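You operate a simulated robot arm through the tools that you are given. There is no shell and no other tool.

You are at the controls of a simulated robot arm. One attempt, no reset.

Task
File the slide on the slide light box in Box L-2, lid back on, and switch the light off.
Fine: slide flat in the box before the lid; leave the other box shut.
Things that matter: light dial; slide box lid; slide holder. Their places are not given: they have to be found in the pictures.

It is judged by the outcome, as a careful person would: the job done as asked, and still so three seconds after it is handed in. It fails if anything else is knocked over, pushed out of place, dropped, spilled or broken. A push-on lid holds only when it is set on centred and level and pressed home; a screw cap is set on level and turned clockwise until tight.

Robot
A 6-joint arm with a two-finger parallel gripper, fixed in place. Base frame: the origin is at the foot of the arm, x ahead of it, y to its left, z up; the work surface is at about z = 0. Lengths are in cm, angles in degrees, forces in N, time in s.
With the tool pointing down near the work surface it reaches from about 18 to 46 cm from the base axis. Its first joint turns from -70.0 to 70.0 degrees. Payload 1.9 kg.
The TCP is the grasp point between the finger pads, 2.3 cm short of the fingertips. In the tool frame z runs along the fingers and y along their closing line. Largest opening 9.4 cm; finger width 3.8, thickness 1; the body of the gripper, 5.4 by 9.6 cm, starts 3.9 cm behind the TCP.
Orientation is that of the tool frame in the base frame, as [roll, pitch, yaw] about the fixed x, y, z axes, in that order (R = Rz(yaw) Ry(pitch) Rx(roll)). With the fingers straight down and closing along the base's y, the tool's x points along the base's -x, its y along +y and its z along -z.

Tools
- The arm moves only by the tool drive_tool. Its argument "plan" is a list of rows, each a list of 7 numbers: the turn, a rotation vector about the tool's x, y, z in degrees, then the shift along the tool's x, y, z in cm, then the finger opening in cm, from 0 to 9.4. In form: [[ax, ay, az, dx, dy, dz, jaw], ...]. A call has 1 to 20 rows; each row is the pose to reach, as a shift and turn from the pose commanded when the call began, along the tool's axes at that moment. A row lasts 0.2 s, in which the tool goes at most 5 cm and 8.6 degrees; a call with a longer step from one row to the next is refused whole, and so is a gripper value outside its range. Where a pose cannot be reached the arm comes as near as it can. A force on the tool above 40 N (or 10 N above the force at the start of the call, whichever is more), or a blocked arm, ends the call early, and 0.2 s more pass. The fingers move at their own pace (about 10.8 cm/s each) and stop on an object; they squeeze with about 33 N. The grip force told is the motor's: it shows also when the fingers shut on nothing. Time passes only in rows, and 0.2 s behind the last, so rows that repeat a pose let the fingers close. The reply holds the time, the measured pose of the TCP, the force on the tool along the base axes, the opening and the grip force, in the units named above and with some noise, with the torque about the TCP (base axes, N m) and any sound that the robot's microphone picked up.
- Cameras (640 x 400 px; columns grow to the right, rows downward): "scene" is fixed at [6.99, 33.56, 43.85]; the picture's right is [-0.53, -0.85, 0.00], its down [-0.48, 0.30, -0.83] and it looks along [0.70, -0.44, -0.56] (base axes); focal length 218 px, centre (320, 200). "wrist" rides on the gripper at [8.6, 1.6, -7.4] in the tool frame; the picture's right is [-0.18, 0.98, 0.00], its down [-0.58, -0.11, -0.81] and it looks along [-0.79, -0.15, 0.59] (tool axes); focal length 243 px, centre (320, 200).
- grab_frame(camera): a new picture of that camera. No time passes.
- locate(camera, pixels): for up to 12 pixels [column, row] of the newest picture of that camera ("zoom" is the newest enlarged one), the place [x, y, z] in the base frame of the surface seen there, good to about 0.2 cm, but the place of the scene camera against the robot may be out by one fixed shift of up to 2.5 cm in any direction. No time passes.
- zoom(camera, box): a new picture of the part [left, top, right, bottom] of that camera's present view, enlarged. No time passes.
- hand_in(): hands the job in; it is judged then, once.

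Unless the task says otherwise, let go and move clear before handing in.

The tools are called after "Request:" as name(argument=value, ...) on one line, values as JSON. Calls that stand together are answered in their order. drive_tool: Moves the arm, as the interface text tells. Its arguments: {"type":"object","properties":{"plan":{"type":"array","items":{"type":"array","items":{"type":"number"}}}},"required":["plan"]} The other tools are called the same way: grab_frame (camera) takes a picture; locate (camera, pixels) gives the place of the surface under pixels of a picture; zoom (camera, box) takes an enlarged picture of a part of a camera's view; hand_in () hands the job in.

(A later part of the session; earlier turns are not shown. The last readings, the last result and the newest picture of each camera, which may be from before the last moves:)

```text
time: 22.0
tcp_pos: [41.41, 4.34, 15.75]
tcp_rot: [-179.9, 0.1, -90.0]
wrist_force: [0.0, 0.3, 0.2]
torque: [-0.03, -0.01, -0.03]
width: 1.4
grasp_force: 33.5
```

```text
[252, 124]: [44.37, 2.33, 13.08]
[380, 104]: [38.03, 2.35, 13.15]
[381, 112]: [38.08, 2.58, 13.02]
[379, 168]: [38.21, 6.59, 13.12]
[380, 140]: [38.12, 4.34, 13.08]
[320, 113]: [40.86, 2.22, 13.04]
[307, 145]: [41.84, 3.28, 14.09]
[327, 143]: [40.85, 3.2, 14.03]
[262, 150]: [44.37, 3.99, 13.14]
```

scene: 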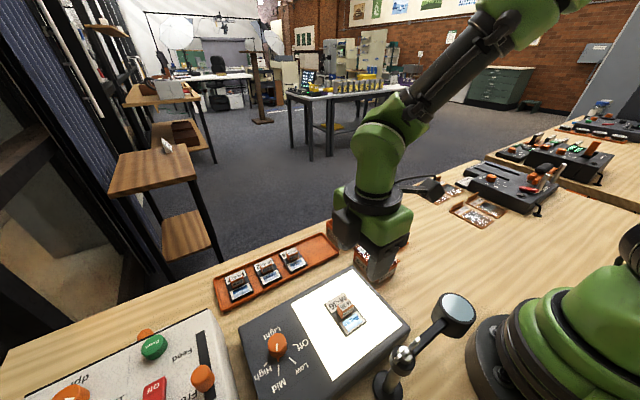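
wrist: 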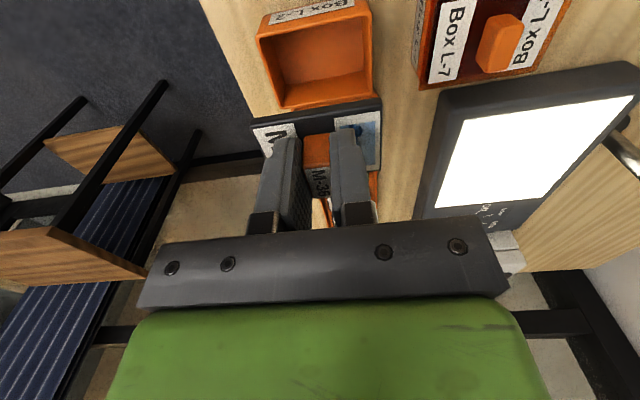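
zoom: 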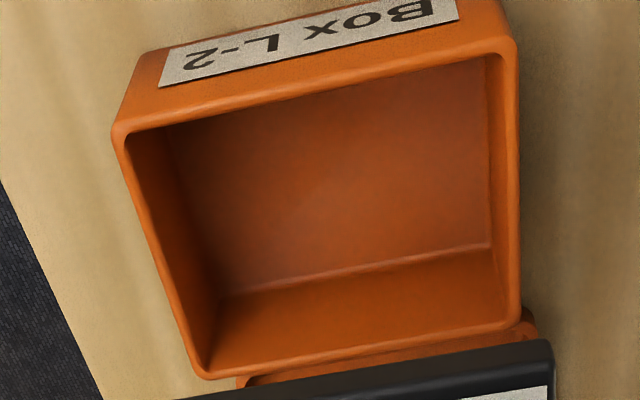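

The slide (x 38.05–44.5, y 2.35–6.6) sits 0.2 cm short of the box centre (41.47,4.47). I'll shift +0.2 in x and go down to just above the rim to check.

Request:
drive_tool(plan=[[0, 0, 0, 0, -0.2, 1, 0.5], [0, 0, 0, 0, -0.2, 3, 0.5], [0, 0, 0, 0, -0.2, 5, 0.5], [0, 0, 0, 0, -0.2, 6.8, 0.5], [0, 0, 0, 0, -0.2, 7.6, 0.5], [0, 0, 0, 0, -0.2, 7.6, 0.5], [0, 0, 0, 0, -0.2, 7.6, 0.5]])

Request:
grab_frame(camera="wrist")

Request:
zoom(camera="wrist", box=[220, 60, 420, 220])

Request:
zoom(camera="scene", box=[295, 180, 395, 255])

```text
time: 23.6
tcp_pos: [41.56, 4.41, 8.15]
tcp_rot: [-180.0, 0.0, -89.9]
wrist_force: [0.8, 0.2, 0.5]
torque: [0.0, -0.02, 0.01]
width: 1.4
grasp_force: 32.8
```

```text
taken
```

wrist: 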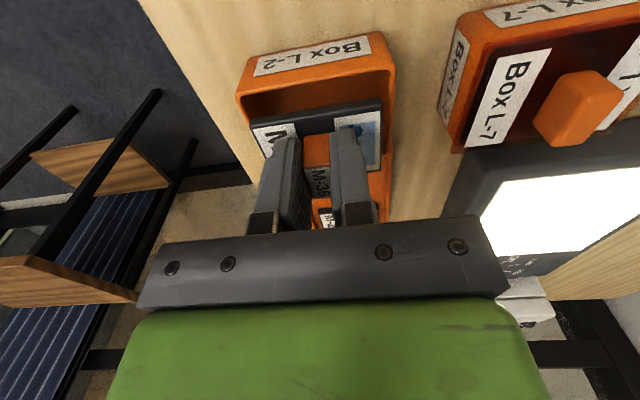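

```text
2.50 times, centred on (320, 140) of wrist
```

zoom: 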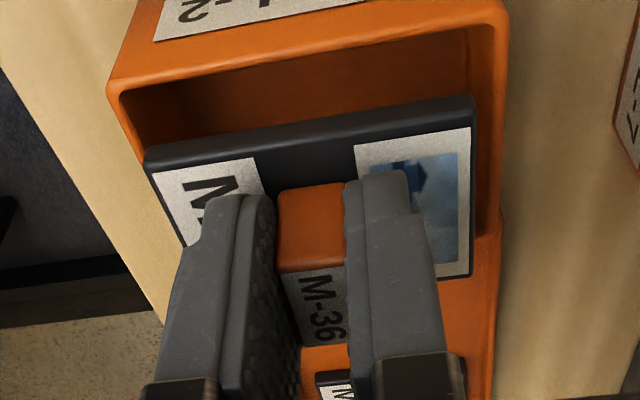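

```text
5.33 times, centred on (345, 218) of scene
```

zoom: 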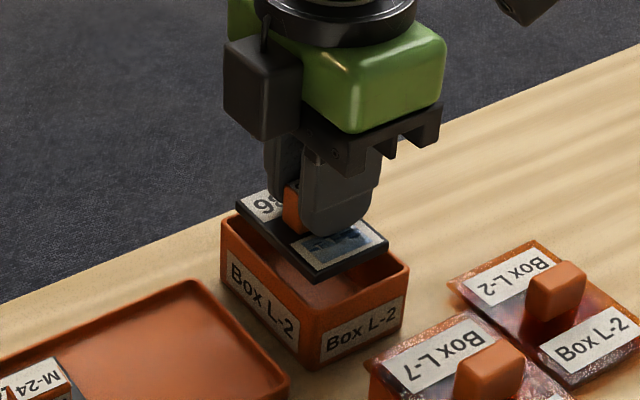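

Request:
zoom(camera="wrist", box=[220, 60, 420, 220])

Request:
locate(camera="wrist", pixels=[[252, 123], [380, 103], [379, 168], [320, 115], [237, 98], [391, 75], [394, 68], [393, 120], [318, 84], [246, 122]])

```text
2.50 times, centred on (320, 140) of wrist
```

zoom: 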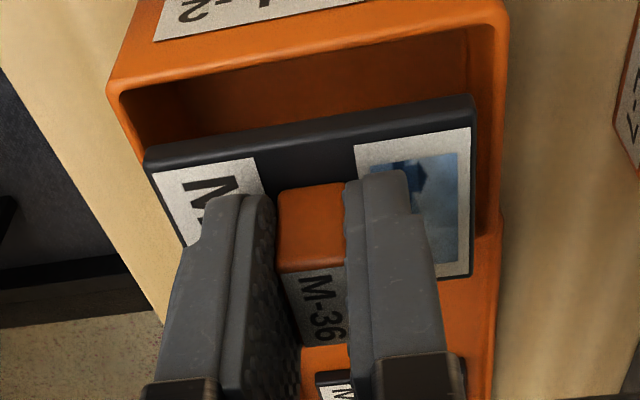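

```text
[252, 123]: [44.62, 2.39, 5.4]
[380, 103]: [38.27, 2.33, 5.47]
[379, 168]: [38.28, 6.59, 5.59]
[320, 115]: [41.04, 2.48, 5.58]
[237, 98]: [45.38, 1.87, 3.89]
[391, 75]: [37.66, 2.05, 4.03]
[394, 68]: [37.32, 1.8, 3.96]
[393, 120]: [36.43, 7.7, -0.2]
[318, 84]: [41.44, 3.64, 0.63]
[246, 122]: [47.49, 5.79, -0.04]
```

Slide and box are centred to within 0.1 cm. I'll lower the slide into the box.

Request:
drive_tool(plan=[[0, 0, 0, 0, 0, 0.7, 0.5], [0, 0, 0, 0, 0, 1.4, 0.5], [0, 0, 0, 0, 0, 2.1, 0.5], [0, 0, 0, 0, 0, 2.8, 0.5], [0, 0, 0, 0, 0, 3.4, 0.5], [0, 0, 0, 0, 0, 3.9, 0.5], [0, 0, 0, 0, 0, 4.2, 0.5], [0, 0, 0, 0, 0, 4.2, 0.5]])

Request:
zoom(camera="wrist", box=[220, 60, 420, 220])

Request:
zoom(camera="scene", box=[295, 180, 395, 255])

```text
time: 25.4
tcp_pos: [41.65, 4.42, 4.13]
tcp_rot: [-180.0, 0.0, -90.0]
wrist_force: [-0.6, 0.1, -0.8]
torque: [-0.04, 0.01, -0.03]
width: 1.4
grasp_force: 33.3
```

```text
2.50 times, centred on (320, 140) of wrist
```

zoom: 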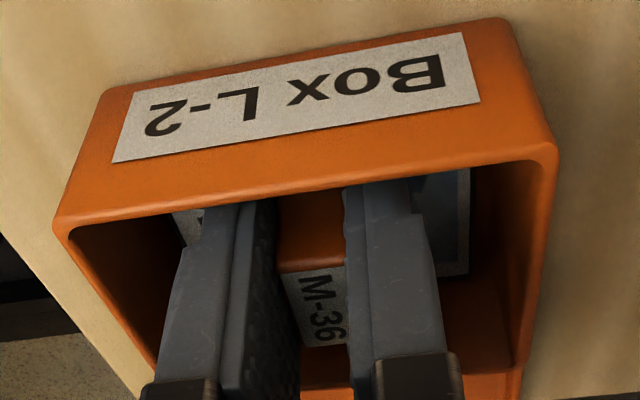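

```text
5.33 times, centred on (345, 218) of scene
```

zoom: 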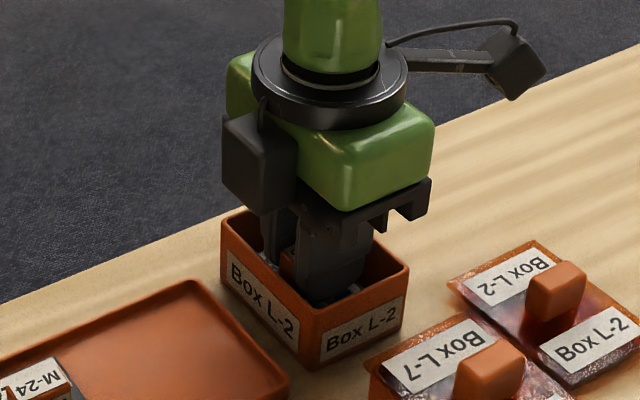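

The slide is inside the box with no contact yet. I'll continue in small steps until it touches the floor.

Request:
drive_tool(plan=[[0, 0, 0, 0, 0, 0.12, 0.5], [0, 0, 0, 0, 0, 0.24, 0.5], [0, 0, 0, 0, 0, 0.34, 0.5], [0, 0, 0, 0, 0, 0.34, 0.5]])

```text
time: 26.4
tcp_pos: [41.21, 4.47, 3.71]
tcp_rot: [-179.9, 0.0, -90.0]
wrist_force: [-1.6, -0.4, 9.0]
torque: [0.07, 0.11, -0.01]
width: 1.42
grasp_force: 33.4
```

A 9 N upward force shows the slide is on the floor. I'll open a little and rise straight out.

Request:
drive_tool(plan=[[0, 0, 0, 0, 0, 0, 2.2], [0, 0, 0, 0, 0, 0, 3], [0, 0, 0, 0, 0, 0, 3], [0, 0, 0, 0, 0, -1, 3], [0, 0, 0, 0, 0, -3, 3], [0, 0, 0, 0, 0, -6, 3], [0, 0, 0, 0, 0, -10, 3], [0, 0, 0, 0, 0, -12, 3], [0, 0, 0, 0, 0, -12, 3]])

Request:
grab_frame(camera="wrist")

Request:
zoom(camera="wrist", box=[220, 0, 420, 125])

Request:
zoom(camera="scene", box=[295, 190, 415, 265])

```text
time: 28.4
tcp_pos: [41.49, 4.37, 15.85]
tcp_rot: [-180.0, -0.1, -90.1]
wrist_force: [0.3, -0.4, -0.2]
torque: [0.01, 0.01, 0.01]
width: 3.0
grasp_force: 0.0
```

```text
taken
```

wrist: 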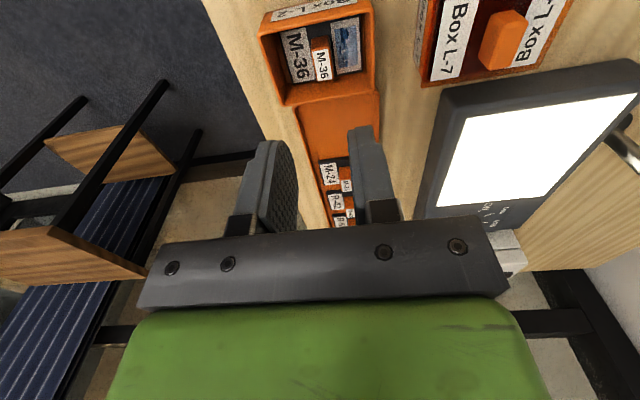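

```text
3.20 times, centred on (320, 62) of wrist
```

zoom: 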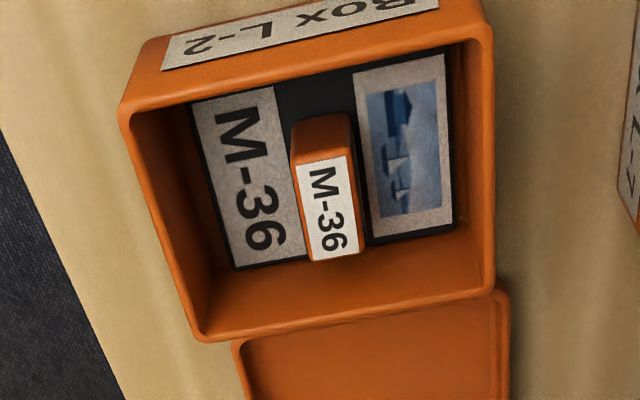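

```text
5.33 times, centred on (355, 228) of scene
```

zoom: 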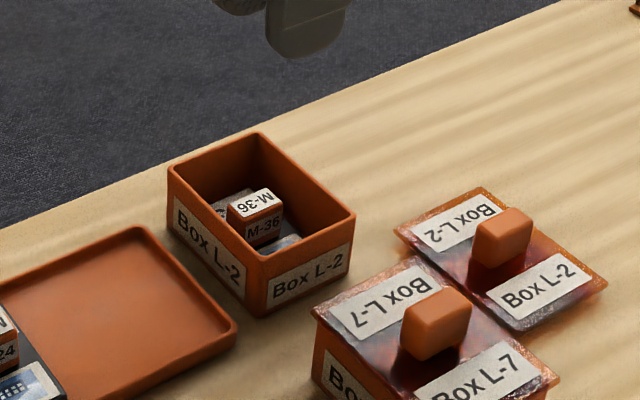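

The slide lies flat in Box L-2. Now I'll turn the tool back to yaw 180 and move above the lid at about (34,-4.9).

Request:
drive_tool(plan=[[0, 0, 7.5, 0.78, 0.62, 0, 4], [0, 0, 15, 1.56, 1.24, 0, 5], [0, 0, 22.5, 2.34, 1.86, 0, 5.5], [0, 0, 30, 3.12, 2.48, 0, 5.5], [0, 0, 37.5, 3.9, 3.1, 0, 5.5], [0, 0, 45, 4.69, 3.72, 0, 5.5], [0, 0, 52.5, 5.47, 4.35, 0, 5.5], [0, 0, 60, 6.25, 4.97, 0, 5.5], [0, 0, 67.5, 7.03, 5.59, 0, 5.5], [0, 0, 75, 7.81, 6.21, 0, 5.5], [0, 0, 82.5, 8.59, 6.83, 0, 5.5], [0, 0, 90, 9.37, 7.45, 0, 5.5], [0, 0, 90, 9.37, 7.45, 0, 5.5]])

Request:
grab_frame(camera="wrist")

Request:
zoom(camera="wrist", box=[240, 0, 440, 125])

```text
time: 31.2
tcp_pos: [33.93, -5.03, 15.68]
tcp_rot: [-180.0, 0.0, 179.9]
wrist_force: [0.2, 0.0, 0.0]
torque: [0.0, -0.02, -0.02]
width: 5.5
grasp_force: 0.1
```

```text
taken
```

wrist: 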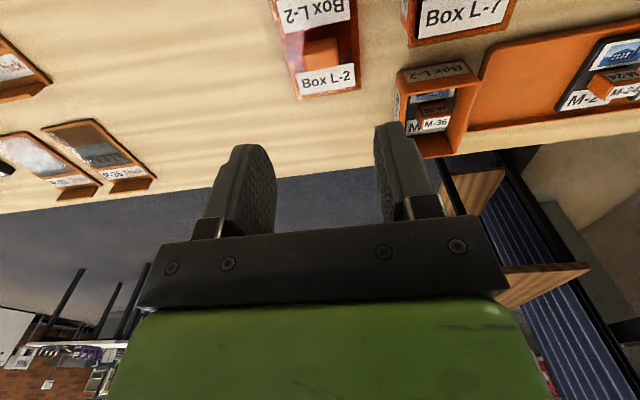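

```text
3.20 times, centred on (340, 62) of wrist
```

zoom: 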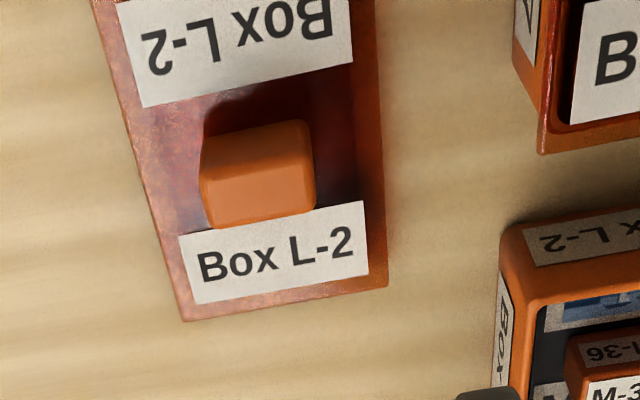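

Request:
locate(camera="zoom", pixels=[[205, 165], [310, 150], [212, 225], [312, 210], [255, 170], [258, 215], [205, 195], [185, 318], [386, 284], [160, 235], [385, 235]])

```text
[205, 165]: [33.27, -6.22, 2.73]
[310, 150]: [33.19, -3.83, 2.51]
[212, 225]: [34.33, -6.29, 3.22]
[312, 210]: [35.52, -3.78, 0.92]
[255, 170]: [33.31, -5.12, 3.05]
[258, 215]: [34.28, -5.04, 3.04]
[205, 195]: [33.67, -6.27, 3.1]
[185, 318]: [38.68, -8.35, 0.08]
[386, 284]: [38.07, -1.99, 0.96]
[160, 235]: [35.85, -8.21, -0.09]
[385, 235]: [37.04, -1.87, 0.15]
```

The lid knob is centred at about (34.0,-5.0), right below the tool, with its top at z≈3.15. I'll descend and grip it at the same height on the knob as before.

Request:
drive_tool(plan=[[0, 0, 0, 0, 0, 3, 5.5], [0, 0, 0, 0, 0, 6, 5.5], [0, 0, 0, 0, 0, 9, 5.5], [0, 0, 0, 0, 0, 11, 5.5], [0, 0, 0, 0, 0, 12.2, 5.5], [0, 0, 0, 0, 0, 12.2, 5.5], [0, 0, 0, 0, 0, 12.2, 4], [0, 0, 0, 0, 0, 12.2, 2.5], [0, 0, 0, 0, 0, 12.2, 2], [0, 0, 0, 0, 0, 12.2, 2]])

Request:
zoom(camera="scene", box=[350, 200, 430, 255])

Request:
zoom(camera="wrist", box=[200, 30, 440, 200])

```text
time: 33.4
tcp_pos: [34.07, -4.87, 3.56]
tcp_rot: [-180.0, 0.0, -180.0]
wrist_force: [0.1, -0.7, 0.5]
torque: [0.01, -0.01, 0.01]
width: 2.69
grasp_force: 32.9
```

```text
7.27 times, centred on (390, 228) of scene
```

zoom: 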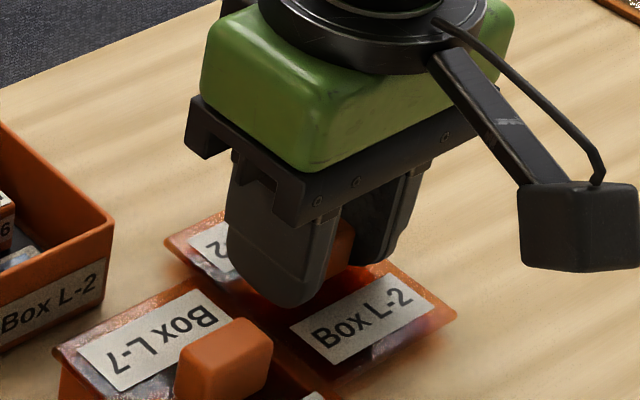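

```text
2.35 times, centred on (320, 115) of wrist
```

zoom: 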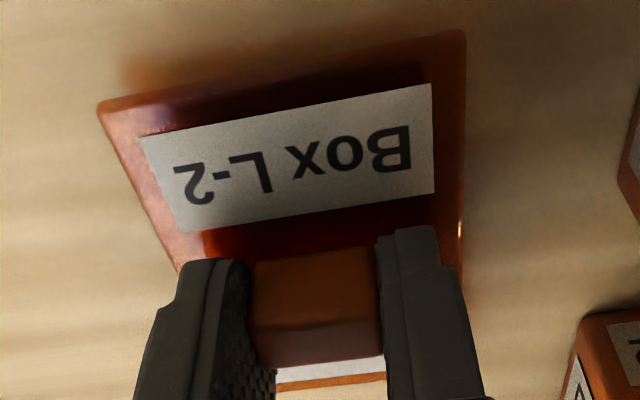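

The knob is gripped. I'll lift it and carry it back over Box L-2, holding well above the rim.

Request:
drive_tool(plan=[[0, 0, 0, 0, 0, -0.5, 2], [0, 0, 0, 0, 0, -2, 2], [0, 0, 0, 0, 0, -5, 2], [0, 0, 0, 0, 0, -8, 2], [0, 0, 0, 0, 0, -10, 2], [0, 0, 0, -1.5, 1.9, -10, 2], [0, 0, 0, -3.5, 4.4, -10, 2], [0, 0, 0, -5.5, 7, -10, 2], [0, 0, 0, -6.9, 8.8, -10, 2], [0, 0, 0, -7.45, 9.4, -10, 2], [0, 0, 0, -7.45, 9.4, -10, 2], [0, 0, 0, -7.45, 9.4, -10, 2]])

Request:
grab_frame(camera="wrist")

Request:
zoom(camera="wrist", box=[200, 0, 440, 160])

Request:
zoom(camera="scene", box=[285, 140, 415, 245])

```text
time: 36.0
tcp_pos: [41.42, 4.4, 13.64]
tcp_rot: [179.9, 0.0, 180.0]
wrist_force: [-0.2, -1.3, -0.3]
torque: [0.02, 0.0, 0.01]
width: 2.7
grasp_force: 32.9
```

```text
taken
```

wrist: 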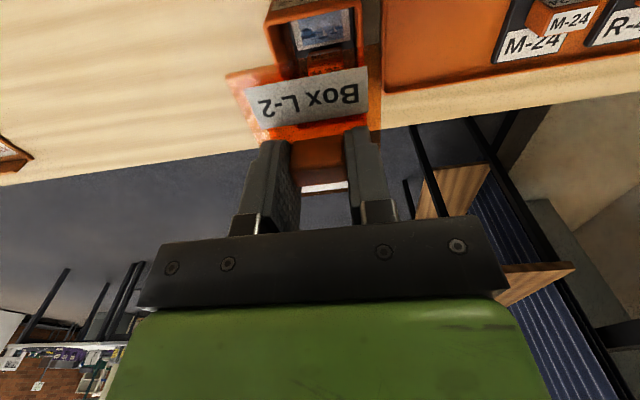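

```text
2.50 times, centred on (320, 80) of wrist
```

zoom: 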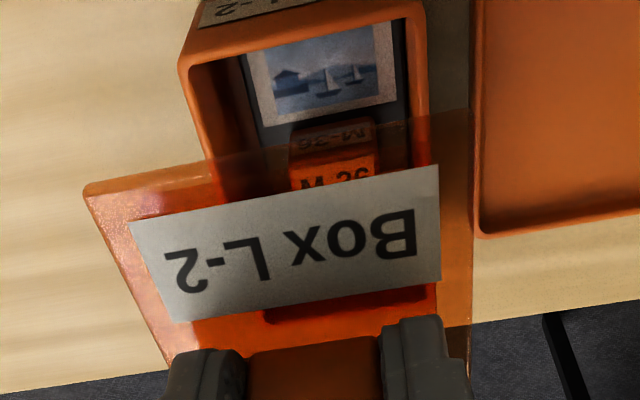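

```text
3.81 times, centred on (350, 192) of scene
```

zoom: 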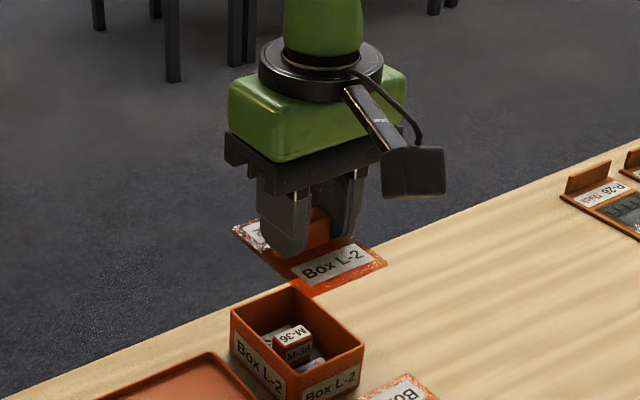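

Request:
zoom(camera="wrist", box=[215, 0, 395, 140])

Request:
locate(camera="zoom", pixels=[[40, 215], [45, 217], [555, 130], [550, 140], [104, 262], [530, 195], [300, 180], [300, 195], [170, 72], [505, 3], [500, 60], [100, 300]])

```text
2.86 times, centred on (305, 70) of wrist
```

zoom: 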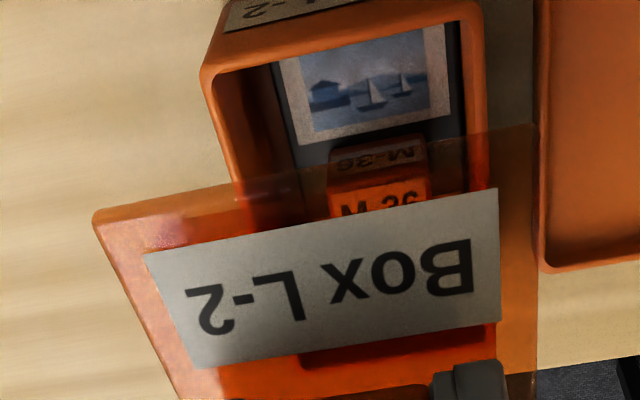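

```text
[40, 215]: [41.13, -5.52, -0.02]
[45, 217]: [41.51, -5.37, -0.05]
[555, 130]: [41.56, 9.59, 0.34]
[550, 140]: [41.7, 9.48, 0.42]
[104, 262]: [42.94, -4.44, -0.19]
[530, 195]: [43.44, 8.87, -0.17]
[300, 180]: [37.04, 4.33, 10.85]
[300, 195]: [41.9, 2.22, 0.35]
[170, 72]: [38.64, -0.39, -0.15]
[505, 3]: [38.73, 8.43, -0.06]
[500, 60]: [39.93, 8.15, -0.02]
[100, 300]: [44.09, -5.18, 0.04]
```

Request:
locate(camera="zoom", pixels=[[97, 217], [533, 127], [140, 305], [534, 190], [148, 257], [494, 192], [198, 364], [497, 318], [205, 72], [478, 8], [225, 130], [484, 90]])

```text
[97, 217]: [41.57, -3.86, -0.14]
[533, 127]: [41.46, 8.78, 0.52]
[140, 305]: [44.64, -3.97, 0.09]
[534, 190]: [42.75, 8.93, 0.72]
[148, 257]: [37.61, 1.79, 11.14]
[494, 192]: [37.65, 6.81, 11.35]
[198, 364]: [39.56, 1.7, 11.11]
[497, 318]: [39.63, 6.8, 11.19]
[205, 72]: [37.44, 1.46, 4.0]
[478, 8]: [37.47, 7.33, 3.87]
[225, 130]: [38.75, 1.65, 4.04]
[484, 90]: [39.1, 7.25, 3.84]
```

The lid is level and its yaw is within 0.5° (label corners at z≈11.1–11.3), and its y centre is within 0.1 cm of the box. I'll lower it to just above the rim and compare the edges visually.

Request:
drive_tool(plan=[[0, 0, 0, 0, 0.05, 1.5, 2], [0, 0, 0, 0, 0.05, 3, 2], [0, 0, 0, 0, 0.05, 4.3, 2], [0, 0, 0, 0, 0.05, 5.3, 2], [0, 0, 0, 0, 0.05, 5.3, 2]])

Request:
grab_frame(camera="wrist")

Request:
zoom(camera="wrist", box=[210, 0, 400, 140])

Request:
zoom(camera="scene", box=[305, 195, 385, 250])

```text
time: 37.2
tcp_pos: [41.35, 4.51, 8.33]
tcp_rot: [-180.0, -0.1, 180.0]
wrist_force: [-1.0, -0.5, -0.2]
torque: [0.03, -0.01, 0.02]
width: 2.69
grasp_force: 33.1
```

```text
taken
```

wrist: 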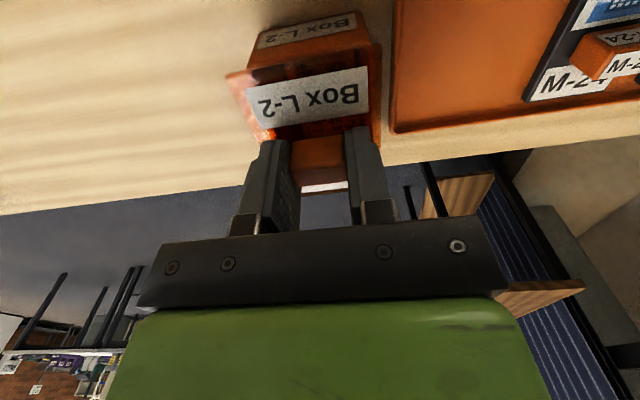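

```text
2.86 times, centred on (305, 70) of wrist
```

zoom: 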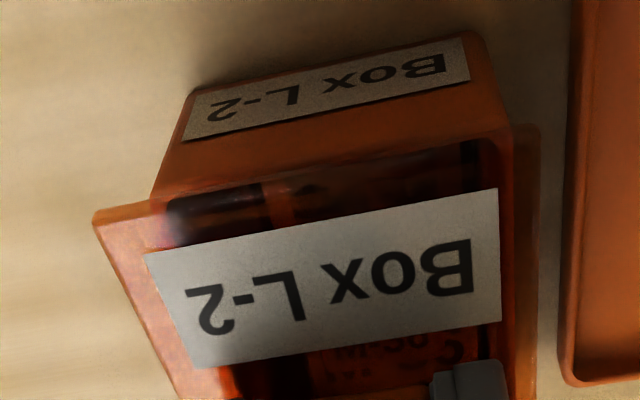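

```text
7.27 times, centred on (345, 222) of scene
```

zoom: 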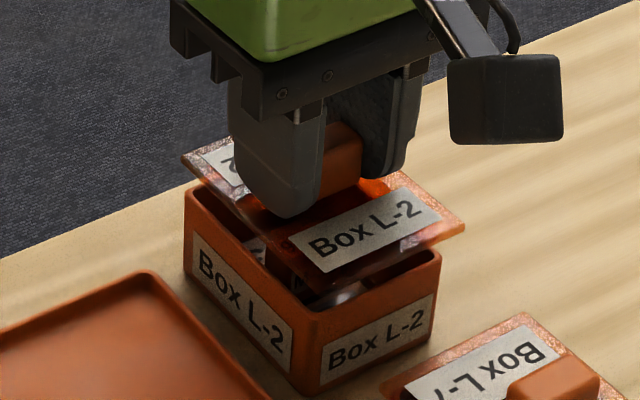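

Allowing for the lid still being about 1 cm above the rim, the overhang is even on both sides. I'll lower another 0.5 cm and compare again.

Request:
drive_tool(plan=[[0, 0, 0, 0, 0, 0.25, 2], [0, 0, 0, 0, 0, 0.5, 2], [0, 0, 0, 0, 0, 0.5, 2]])

Request:
zoom(camera="wrist", box=[210, 0, 400, 140])

Request:
zoom(camera="scene", box=[315, 205, 375, 247])

```text
time: 38.0
tcp_pos: [41.26, 4.46, 7.68]
tcp_rot: [180.0, 0.0, 180.0]
wrist_force: [0.5, 0.1, 0.0]
torque: [0.03, 0.01, -0.03]
width: 2.68
grasp_force: 32.6
```

```text
2.86 times, centred on (305, 70) of wrist
```

zoom: 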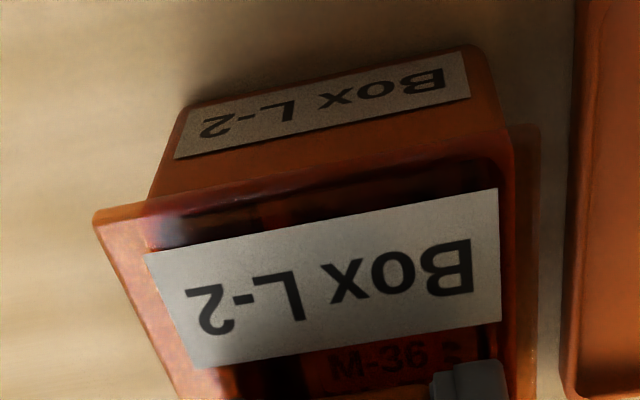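

```text
9.52 times, centred on (345, 226) of scene
```

zoom: 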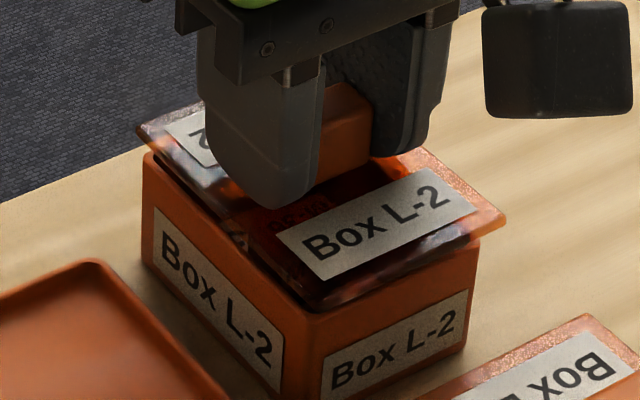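

The scene view hints that the lid is 0.1–0.2 cm toward -y/-x. The closed Box L-7 is the same type, so I'll measure its lid label against its box as a reference and compare with L-2.

Request:
zoom(camera="scene", box=[345, 230, 405, 285])

```text
7.27 times, centred on (375, 258) of scene
```

zoom: 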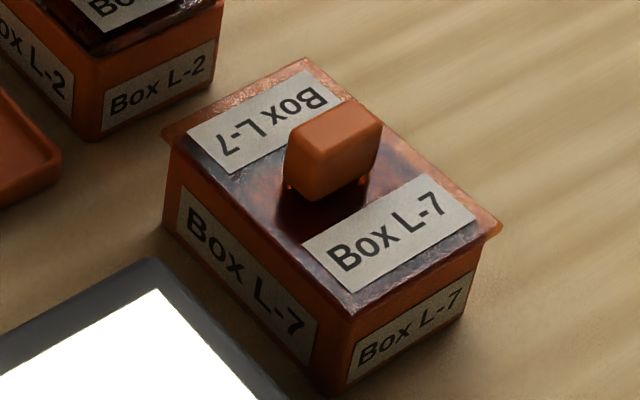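

Request:
locate(camera="zoom", pixels=[[306, 243], [352, 290], [436, 177], [472, 215], [355, 345], [471, 273], [350, 381], [461, 310], [185, 189], [315, 320], [180, 231], [309, 363]])

Request:
zoom(camera="scene", box=[315, 200, 375, 255])

```text
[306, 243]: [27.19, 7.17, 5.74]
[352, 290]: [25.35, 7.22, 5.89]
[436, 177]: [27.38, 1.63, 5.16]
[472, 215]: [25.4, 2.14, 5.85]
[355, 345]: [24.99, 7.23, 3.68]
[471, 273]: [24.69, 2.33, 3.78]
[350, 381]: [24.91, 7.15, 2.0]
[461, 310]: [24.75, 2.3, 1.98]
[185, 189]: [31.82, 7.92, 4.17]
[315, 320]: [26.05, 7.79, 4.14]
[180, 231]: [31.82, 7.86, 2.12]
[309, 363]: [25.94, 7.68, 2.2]
```

```text
7.27 times, centred on (345, 228) of scene
```

zoom: 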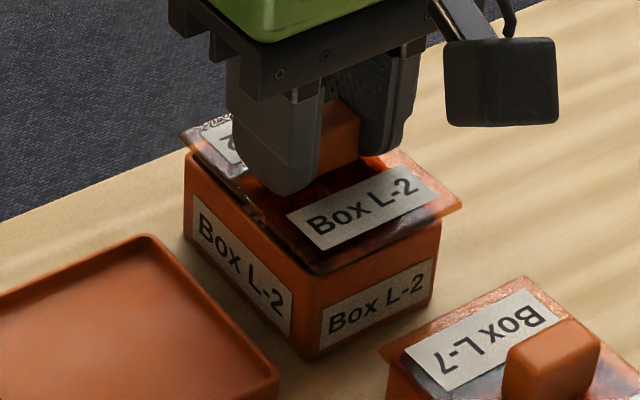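

Request:
locate(camera="zoom", pixels=[[290, 215], [325, 248], [407, 170], [434, 203], [325, 310], [432, 262], [323, 344], [429, 294], [196, 200], [288, 292], [194, 234], [287, 334]])

```text
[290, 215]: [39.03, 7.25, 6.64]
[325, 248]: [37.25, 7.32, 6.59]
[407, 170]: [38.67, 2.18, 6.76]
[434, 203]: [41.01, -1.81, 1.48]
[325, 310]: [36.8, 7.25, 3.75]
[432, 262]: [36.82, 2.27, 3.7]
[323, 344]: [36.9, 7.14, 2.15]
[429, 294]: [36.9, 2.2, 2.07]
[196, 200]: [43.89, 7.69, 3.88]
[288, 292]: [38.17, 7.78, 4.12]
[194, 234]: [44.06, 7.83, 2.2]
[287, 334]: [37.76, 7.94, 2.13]
```

Request:
zoom(camera="wrist", box=[210, 0, 400, 140])

Request:
locate(camera="zoom", pixels=[[150, 258], [494, 193], [198, 363], [496, 318], [188, 112], [459, 57], [178, 155], [466, 95], [240, 240], [400, 210]])

```text
2.86 times, centred on (305, 70) of wrist
```

zoom: 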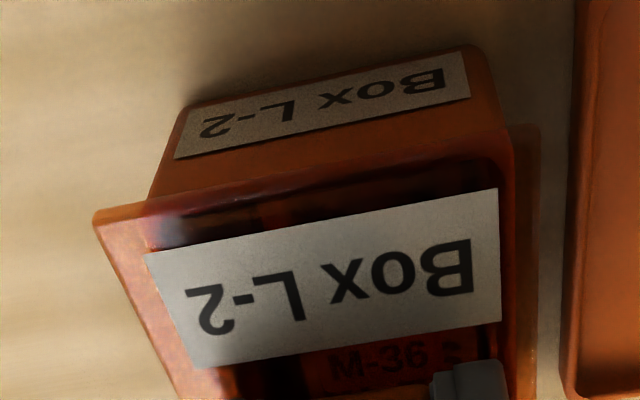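

```text
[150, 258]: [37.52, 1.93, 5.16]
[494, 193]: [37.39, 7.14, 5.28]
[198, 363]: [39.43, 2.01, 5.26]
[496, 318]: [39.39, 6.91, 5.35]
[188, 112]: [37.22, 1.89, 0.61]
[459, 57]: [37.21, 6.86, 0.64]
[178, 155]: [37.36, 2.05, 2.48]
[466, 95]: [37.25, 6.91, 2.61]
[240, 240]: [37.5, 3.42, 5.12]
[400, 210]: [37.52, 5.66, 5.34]
```

Request:
locate(camera="wrist", pixels=[[312, 143], [320, 142], [330, 140], [318, 150], [325, 150], [318, 160], [325, 165], [322, 175], [322, 180], [320, 186]])

Request:
zoom(camera="wrist", box=[270, 110, 370, 200])

```text
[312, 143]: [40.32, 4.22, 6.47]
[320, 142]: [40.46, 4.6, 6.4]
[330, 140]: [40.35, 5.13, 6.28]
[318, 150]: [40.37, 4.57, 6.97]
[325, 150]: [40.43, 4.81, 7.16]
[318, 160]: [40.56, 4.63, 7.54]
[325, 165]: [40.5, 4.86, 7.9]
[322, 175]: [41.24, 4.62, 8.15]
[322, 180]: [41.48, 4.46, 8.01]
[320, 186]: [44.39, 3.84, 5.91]
```

```text
4.44 times, centred on (320, 155) of wrist
```

zoom: 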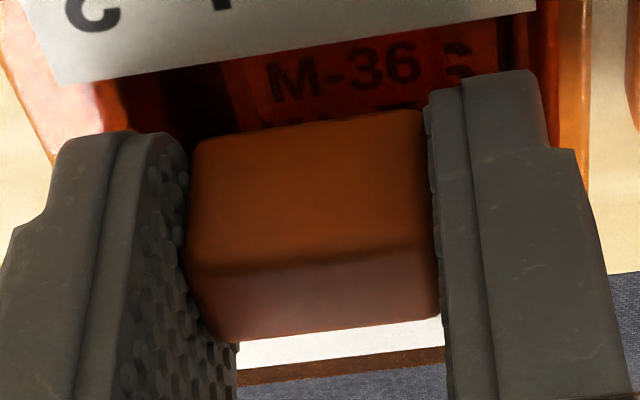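

Compared with L-7 and with the knob's original place, the lid sits about 0.2 cm too far toward -x and needs about 0.85 cm more descent; y is good. I'll shift +0.18 in x, lower 0.3 and look again.

Request:
drive_tool(plan=[[0, 0, 0, -0.18, 0, 0, 2], [0, 0, 0, -0.18, 0, 0.15, 2], [0, 0, 0, -0.18, 0, 0.3, 2], [0, 0, 0, -0.18, 0, 0.3, 2]])

Request:
zoom(camera="scene", box=[315, 205, 375, 247])

Request:
zoom(camera="wrist", box=[210, 0, 400, 140])

```text
time: 39.0
tcp_pos: [41.56, 4.55, 7.44]
tcp_rot: [-180.0, 0.1, 180.0]
wrist_force: [0.2, 0.0, -0.7]
torque: [-0.01, 0.01, -0.03]
width: 2.67
grasp_force: 33.2
```

```text
9.52 times, centred on (345, 226) of scene
```

zoom: 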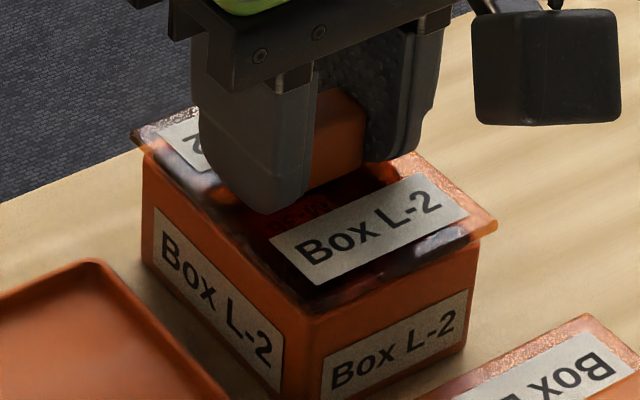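

```text
2.86 times, centred on (305, 70) of wrist
```

zoom: 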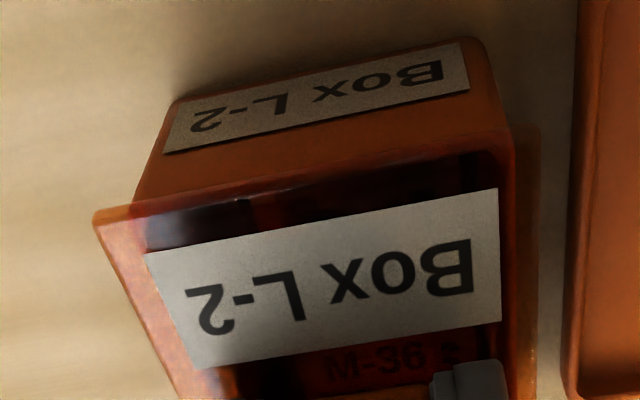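

Request:
locate(camera="zoom", pixels=[[150, 258], [494, 193], [198, 363], [496, 318], [172, 105], [459, 48], [167, 148], [465, 88], [240, 240], [400, 210]])

Request:
zoom(camera="scene", box=[315, 200, 375, 255])

```text
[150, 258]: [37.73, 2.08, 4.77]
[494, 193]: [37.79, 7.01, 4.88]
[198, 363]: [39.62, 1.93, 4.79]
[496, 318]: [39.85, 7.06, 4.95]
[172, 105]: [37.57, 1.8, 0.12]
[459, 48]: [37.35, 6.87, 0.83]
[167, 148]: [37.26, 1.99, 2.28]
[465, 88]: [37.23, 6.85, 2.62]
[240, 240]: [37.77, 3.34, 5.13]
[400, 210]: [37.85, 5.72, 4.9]
```

```text
7.27 times, centred on (345, 228) of scene
```

zoom: 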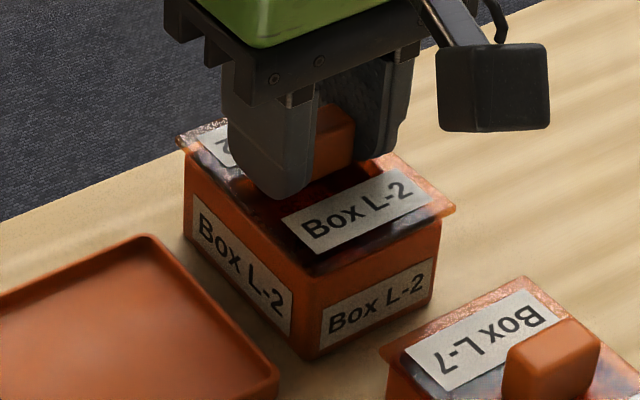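

Request:
locate(camera="zoom", pixels=[[285, 218], [319, 250], [400, 173], [428, 201], [325, 310], [432, 262], [323, 344], [429, 294], [196, 200], [288, 292], [194, 234], [287, 334]])

```text
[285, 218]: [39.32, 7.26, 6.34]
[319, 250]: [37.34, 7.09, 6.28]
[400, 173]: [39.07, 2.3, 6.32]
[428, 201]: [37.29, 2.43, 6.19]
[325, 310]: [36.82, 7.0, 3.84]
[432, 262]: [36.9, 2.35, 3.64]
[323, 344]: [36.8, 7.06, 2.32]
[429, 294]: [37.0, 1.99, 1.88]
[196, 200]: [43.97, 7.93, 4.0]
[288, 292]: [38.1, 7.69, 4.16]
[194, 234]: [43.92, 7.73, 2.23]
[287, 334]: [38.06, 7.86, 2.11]
```

The lid label sits 0.44–0.50 cm behind the front face (reference 0.52) and y matches the original position. I'll nudge +0.05 in x and lower gently until it touches.

Request:
drive_tool(plan=[[0, 0, 0, -0.05, 0, 0.1, 2], [0, 0, 0, -0.05, 0, 0.2, 2], [0, 0, 0, -0.05, 0, 0.3, 2], [0, 0, 0, -0.05, 0, 0.3, 2]])

Request:
zoom(camera="scene", box=[315, 205, 375, 247])

Request:
zoom(camera="wrist", box=[210, 0, 400, 140])

```text
time: 40.0
tcp_pos: [41.65, 4.42, 7.07]
tcp_rot: [180.0, 0.0, -180.0]
wrist_force: [-0.1, 0.3, 0.5]
torque: [0.03, 0.0, -0.02]
width: 2.67
grasp_force: 32.4
```

```text
9.52 times, centred on (345, 226) of scene
```

zoom: 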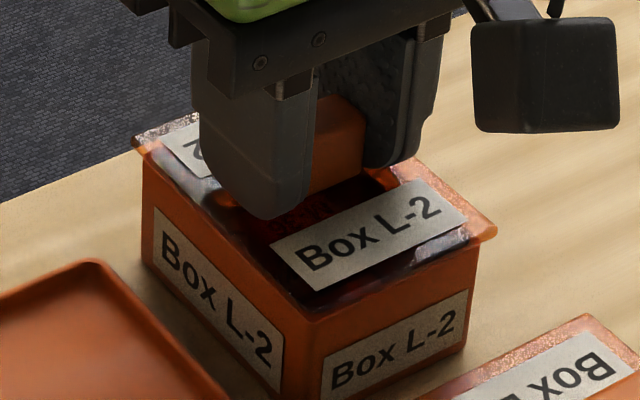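

```text
2.86 times, centred on (305, 70) of wrist
```

zoom: 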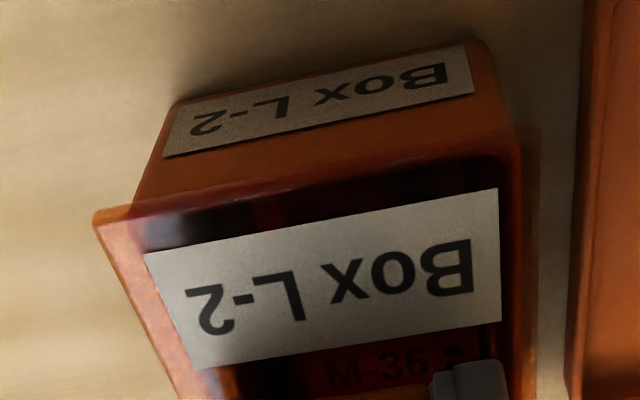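

There is still no contact force, and the lid overhangs slightly more on the -y side. I'll nudge +0.05 in y and continue down in 0.1 steps.

Request:
drive_tool(plan=[[0, 0, 0, 0, 0.05, 0.08, 2], [0, 0, 0, 0, 0.05, 0.16, 2], [0, 0, 0, 0, 0.05, 0.24, 2], [0, 0, 0, 0, 0.05, 0.24, 2]])

Request:
zoom(camera="scene", box=[315, 205, 375, 247])

```text
time: 41.0
tcp_pos: [41.53, 4.59, 6.85]
tcp_rot: [180.0, 0.0, -179.9]
wrist_force: [-0.8, -0.5, -0.3]
torque: [-0.01, -0.01, -0.02]
width: 2.69
grasp_force: 32.8
```

```text
9.52 times, centred on (345, 226) of scene
```

zoom: 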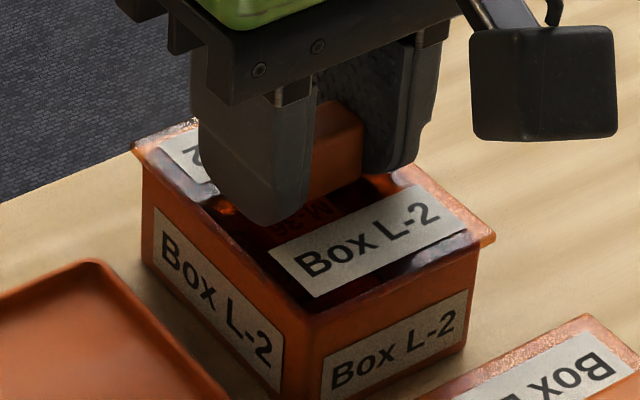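

The overhangs look even and there's still no contact. I'll keep lowering in small steps until it seats.

Request:
drive_tool(plan=[[0, 0, 0, 0, 0, 0.07, 2], [0, 0, 0, 0, 0, 0.14, 2], [0, 0, 0, 0, 0, 0.21, 2], [0, 0, 0, 0, 0, 0.21, 2]])

Request:
zoom(camera="scene", box=[315, 205, 375, 247])

```text
time: 42.0
tcp_pos: [41.74, 4.61, 6.68]
tcp_rot: [-179.9, 0.3, -180.0]
wrist_force: [-4.0, -3.9, 30.1]
torque: [-0.07, 0.29, -0.06]
width: 2.7
grasp_force: 33.2
```

```text
9.52 times, centred on (345, 226) of scene
```

zoom: 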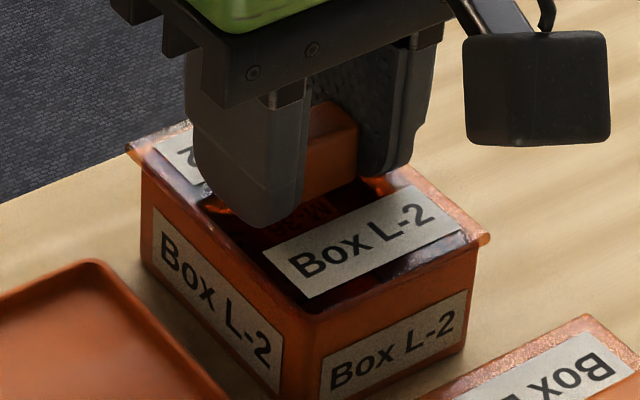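

Contact at 30 N, with a slight +x drift of the arm under load. I'll check the lid's height, level and centring before pressing more.

Request:
zoom(camera="wrist", box=[210, 0, 400, 140])

Request:
locate(camera="zoom", pixels=[[150, 258], [494, 193], [198, 363], [496, 318], [172, 110], [459, 52], [167, 148], [465, 88], [240, 240], [400, 210]])

Request:
zoom(camera="scene", box=[315, 200, 375, 255])

```text
2.86 times, centred on (305, 70) of wrist
```

zoom: 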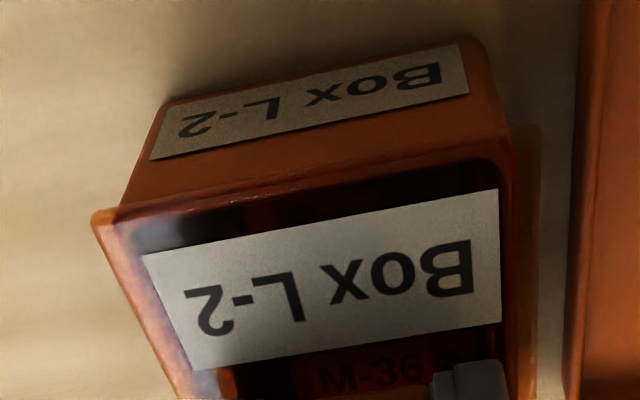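

```text
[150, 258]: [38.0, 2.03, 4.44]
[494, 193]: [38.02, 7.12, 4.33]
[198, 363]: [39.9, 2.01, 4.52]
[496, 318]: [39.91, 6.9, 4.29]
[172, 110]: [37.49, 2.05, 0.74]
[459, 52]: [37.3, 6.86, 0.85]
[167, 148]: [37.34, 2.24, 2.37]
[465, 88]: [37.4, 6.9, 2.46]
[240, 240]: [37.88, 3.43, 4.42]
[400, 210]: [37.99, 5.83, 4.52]
```

```text
7.27 times, centred on (345, 228) of scene
```

zoom: 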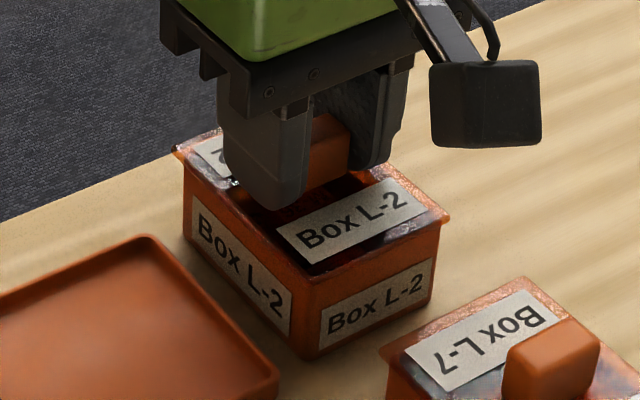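

Request:
zoom(camera="scene", box=[328, 218, 364, 242])

Request:
zoom(camera="scene", box=[356, 242, 404, 274])

Request:
zoom(camera="wrist", box=[235, 20, 315, 90])

```text
16.00 times, centred on (346, 230) of scene
```

zoom: 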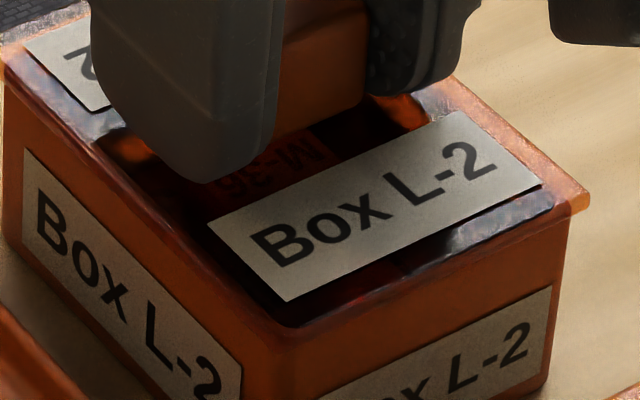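

```text
12.50 times, centred on (380, 258) of scene
```

zoom: 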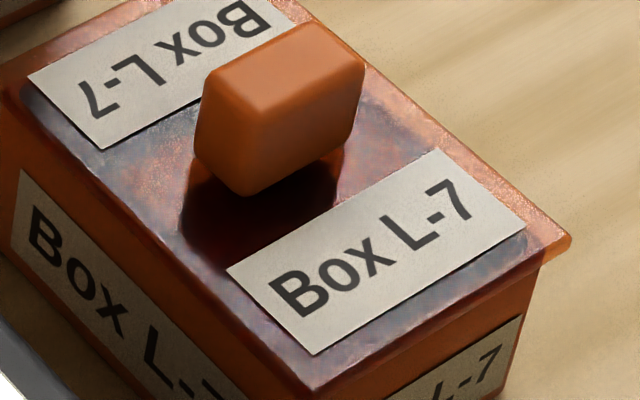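

```text
5.71 times, centred on (275, 55) of wrist
```

zoom: 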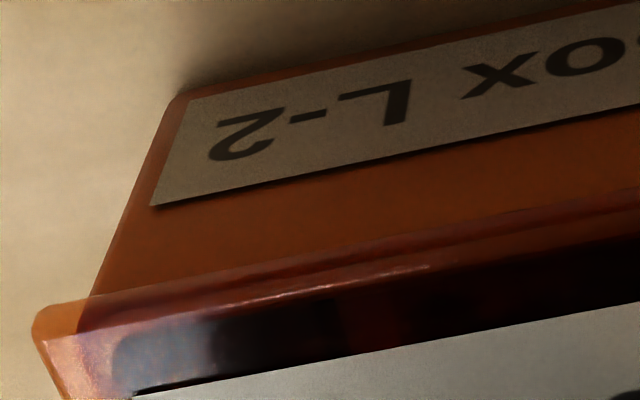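

The lid label is at z≈4.4 (same as closed L-7) and level, and the overhang is even at front, left and right. I'll press a bit more while it's held, to push it home.

Request:
drive_tool(plan=[[0, 0, 0, 0, 0, 0.04, 2], [0, 0, 0, 0, 0, 0.08, 2], [0, 0, 0, 0, 0, 0.08, 2]])

```text
time: 42.8
tcp_pos: [41.8, 4.57, 6.66]
tcp_rot: [179.9, 0.4, -179.9]
wrist_force: [8.7, 6.8, 30.0]
torque: [0.17, -0.27, 0.05]
width: 2.71
grasp_force: 33.2
```

The force stays near 30 N with small side loads, so I'll relax upward slightly, release, and look at how the lid sits before pressing from above.

Request:
drive_tool(plan=[[0, 0, 0, 0, 0, -0.1, 2], [0, 0, 0, 0, 0, -0.2, 2], [0, 0, 0, 0, 0, -0.2, 4], [0, 0, 0, 0, 0, -0.2, 5.5], [0, 0, 0, 0, 0, -0.2, 5.5], [0, 0, 0, 0, 0, -3, 5.5], [0, 0, 0, 0, 0, -6, 5.5], [0, 0, 0, 0, 0, -9, 5.5], [0, 0, 0, 0, 0, -9, 5.5]])

Request:
zoom(camera="scene", box=[315, 205, 375, 245])

Request:
grab_frame(camera="wrist")

Request:
zoom(camera="wrist", box=[240, 0, 400, 100])

```text
time: 44.8
tcp_pos: [41.73, 4.7, 15.6]
tcp_rot: [-180.0, 0.0, -180.0]
wrist_force: [-0.2, -0.1, -0.3]
torque: [0.01, -0.04, 0.01]
width: 5.49
grasp_force: 0.0
```

```text
10.00 times, centred on (345, 225) of scene
```

zoom: 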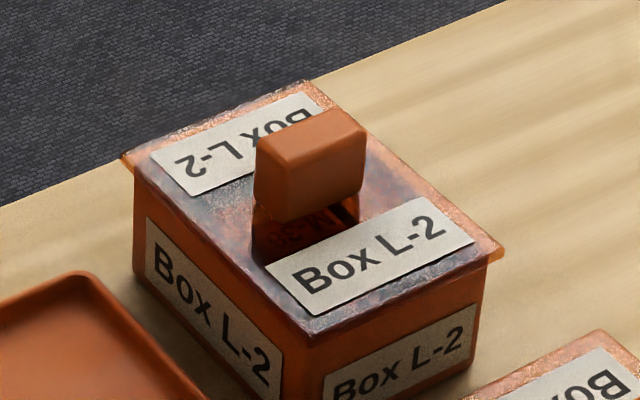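

```text
taken
```

wrist: 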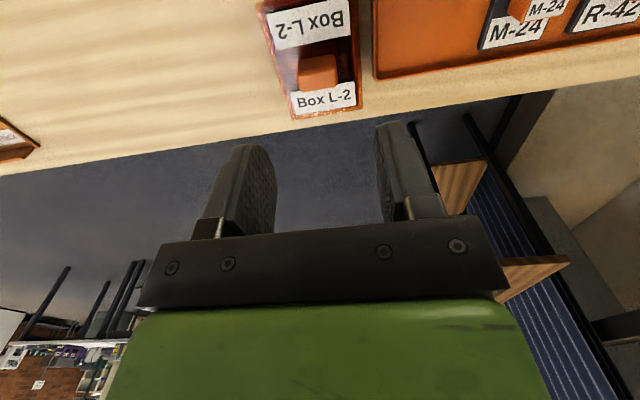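

```text
4.00 times, centred on (320, 50) of wrist
```

zoom: 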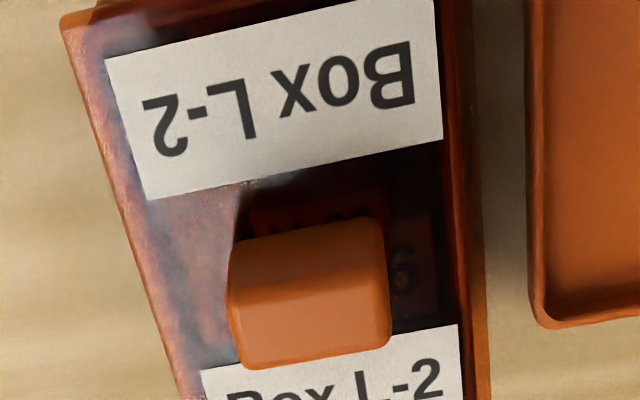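

The released lid matches the very first picture of the closed box almost pixel for pixel (corners near (122,157) and (502,250) in the 10x view). I'll locate the knob and press down on its top with closed fingers to make sure it's home.

Request:
locate(camera="zoom", pixels=[[235, 300], [385, 280], [250, 355], [380, 340], [310, 300], [312, 340], [310, 245], [112, 62], [428, 10], [150, 192], [438, 135]])

```text
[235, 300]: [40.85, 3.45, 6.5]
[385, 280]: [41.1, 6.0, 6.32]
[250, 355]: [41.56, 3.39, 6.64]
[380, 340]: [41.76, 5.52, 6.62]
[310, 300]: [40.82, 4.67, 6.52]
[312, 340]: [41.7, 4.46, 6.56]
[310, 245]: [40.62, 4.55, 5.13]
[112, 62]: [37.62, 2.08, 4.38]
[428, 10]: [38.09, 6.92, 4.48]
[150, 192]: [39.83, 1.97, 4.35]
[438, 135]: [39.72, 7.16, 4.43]
```

The knob top is at (41.4,4.55,6.6) and the lid is level (label z 4.35–4.48). I'll close the fingers and come down over the knob.

Request:
drive_tool(plan=[[0, 0, 0, 0.2, 0, 0, 3], [0, 0, 0, 0.2, 0, 0, 0], [0, 0, 0, 0.2, 0, 2, 0], [0, 0, 0, 0.2, 0, 4.5, 0], [0, 0, 0, 0.2, 0, 6, 0], [0, 0, 0, 0.2, 0, 6.3, 0], [0, 0, 0, 0.2, 0, 6.3, 0]])

Request:
zoom(camera="scene", box=[305, 190, 385, 245])

```text
time: 46.4
tcp_pos: [41.47, 4.51, 9.26]
tcp_rot: [180.0, 0.0, -180.0]
wrist_force: [0.3, 0.8, 0.0]
torque: [-0.03, 0.03, 0.0]
width: 0.0
grasp_force: 32.7
```

```text
7.27 times, centred on (345, 218) of scene
```

zoom: 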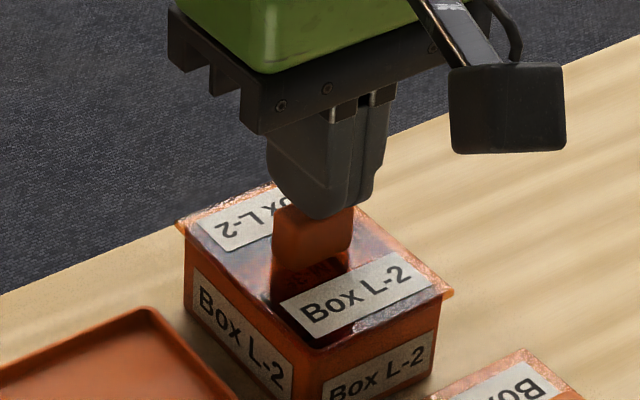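

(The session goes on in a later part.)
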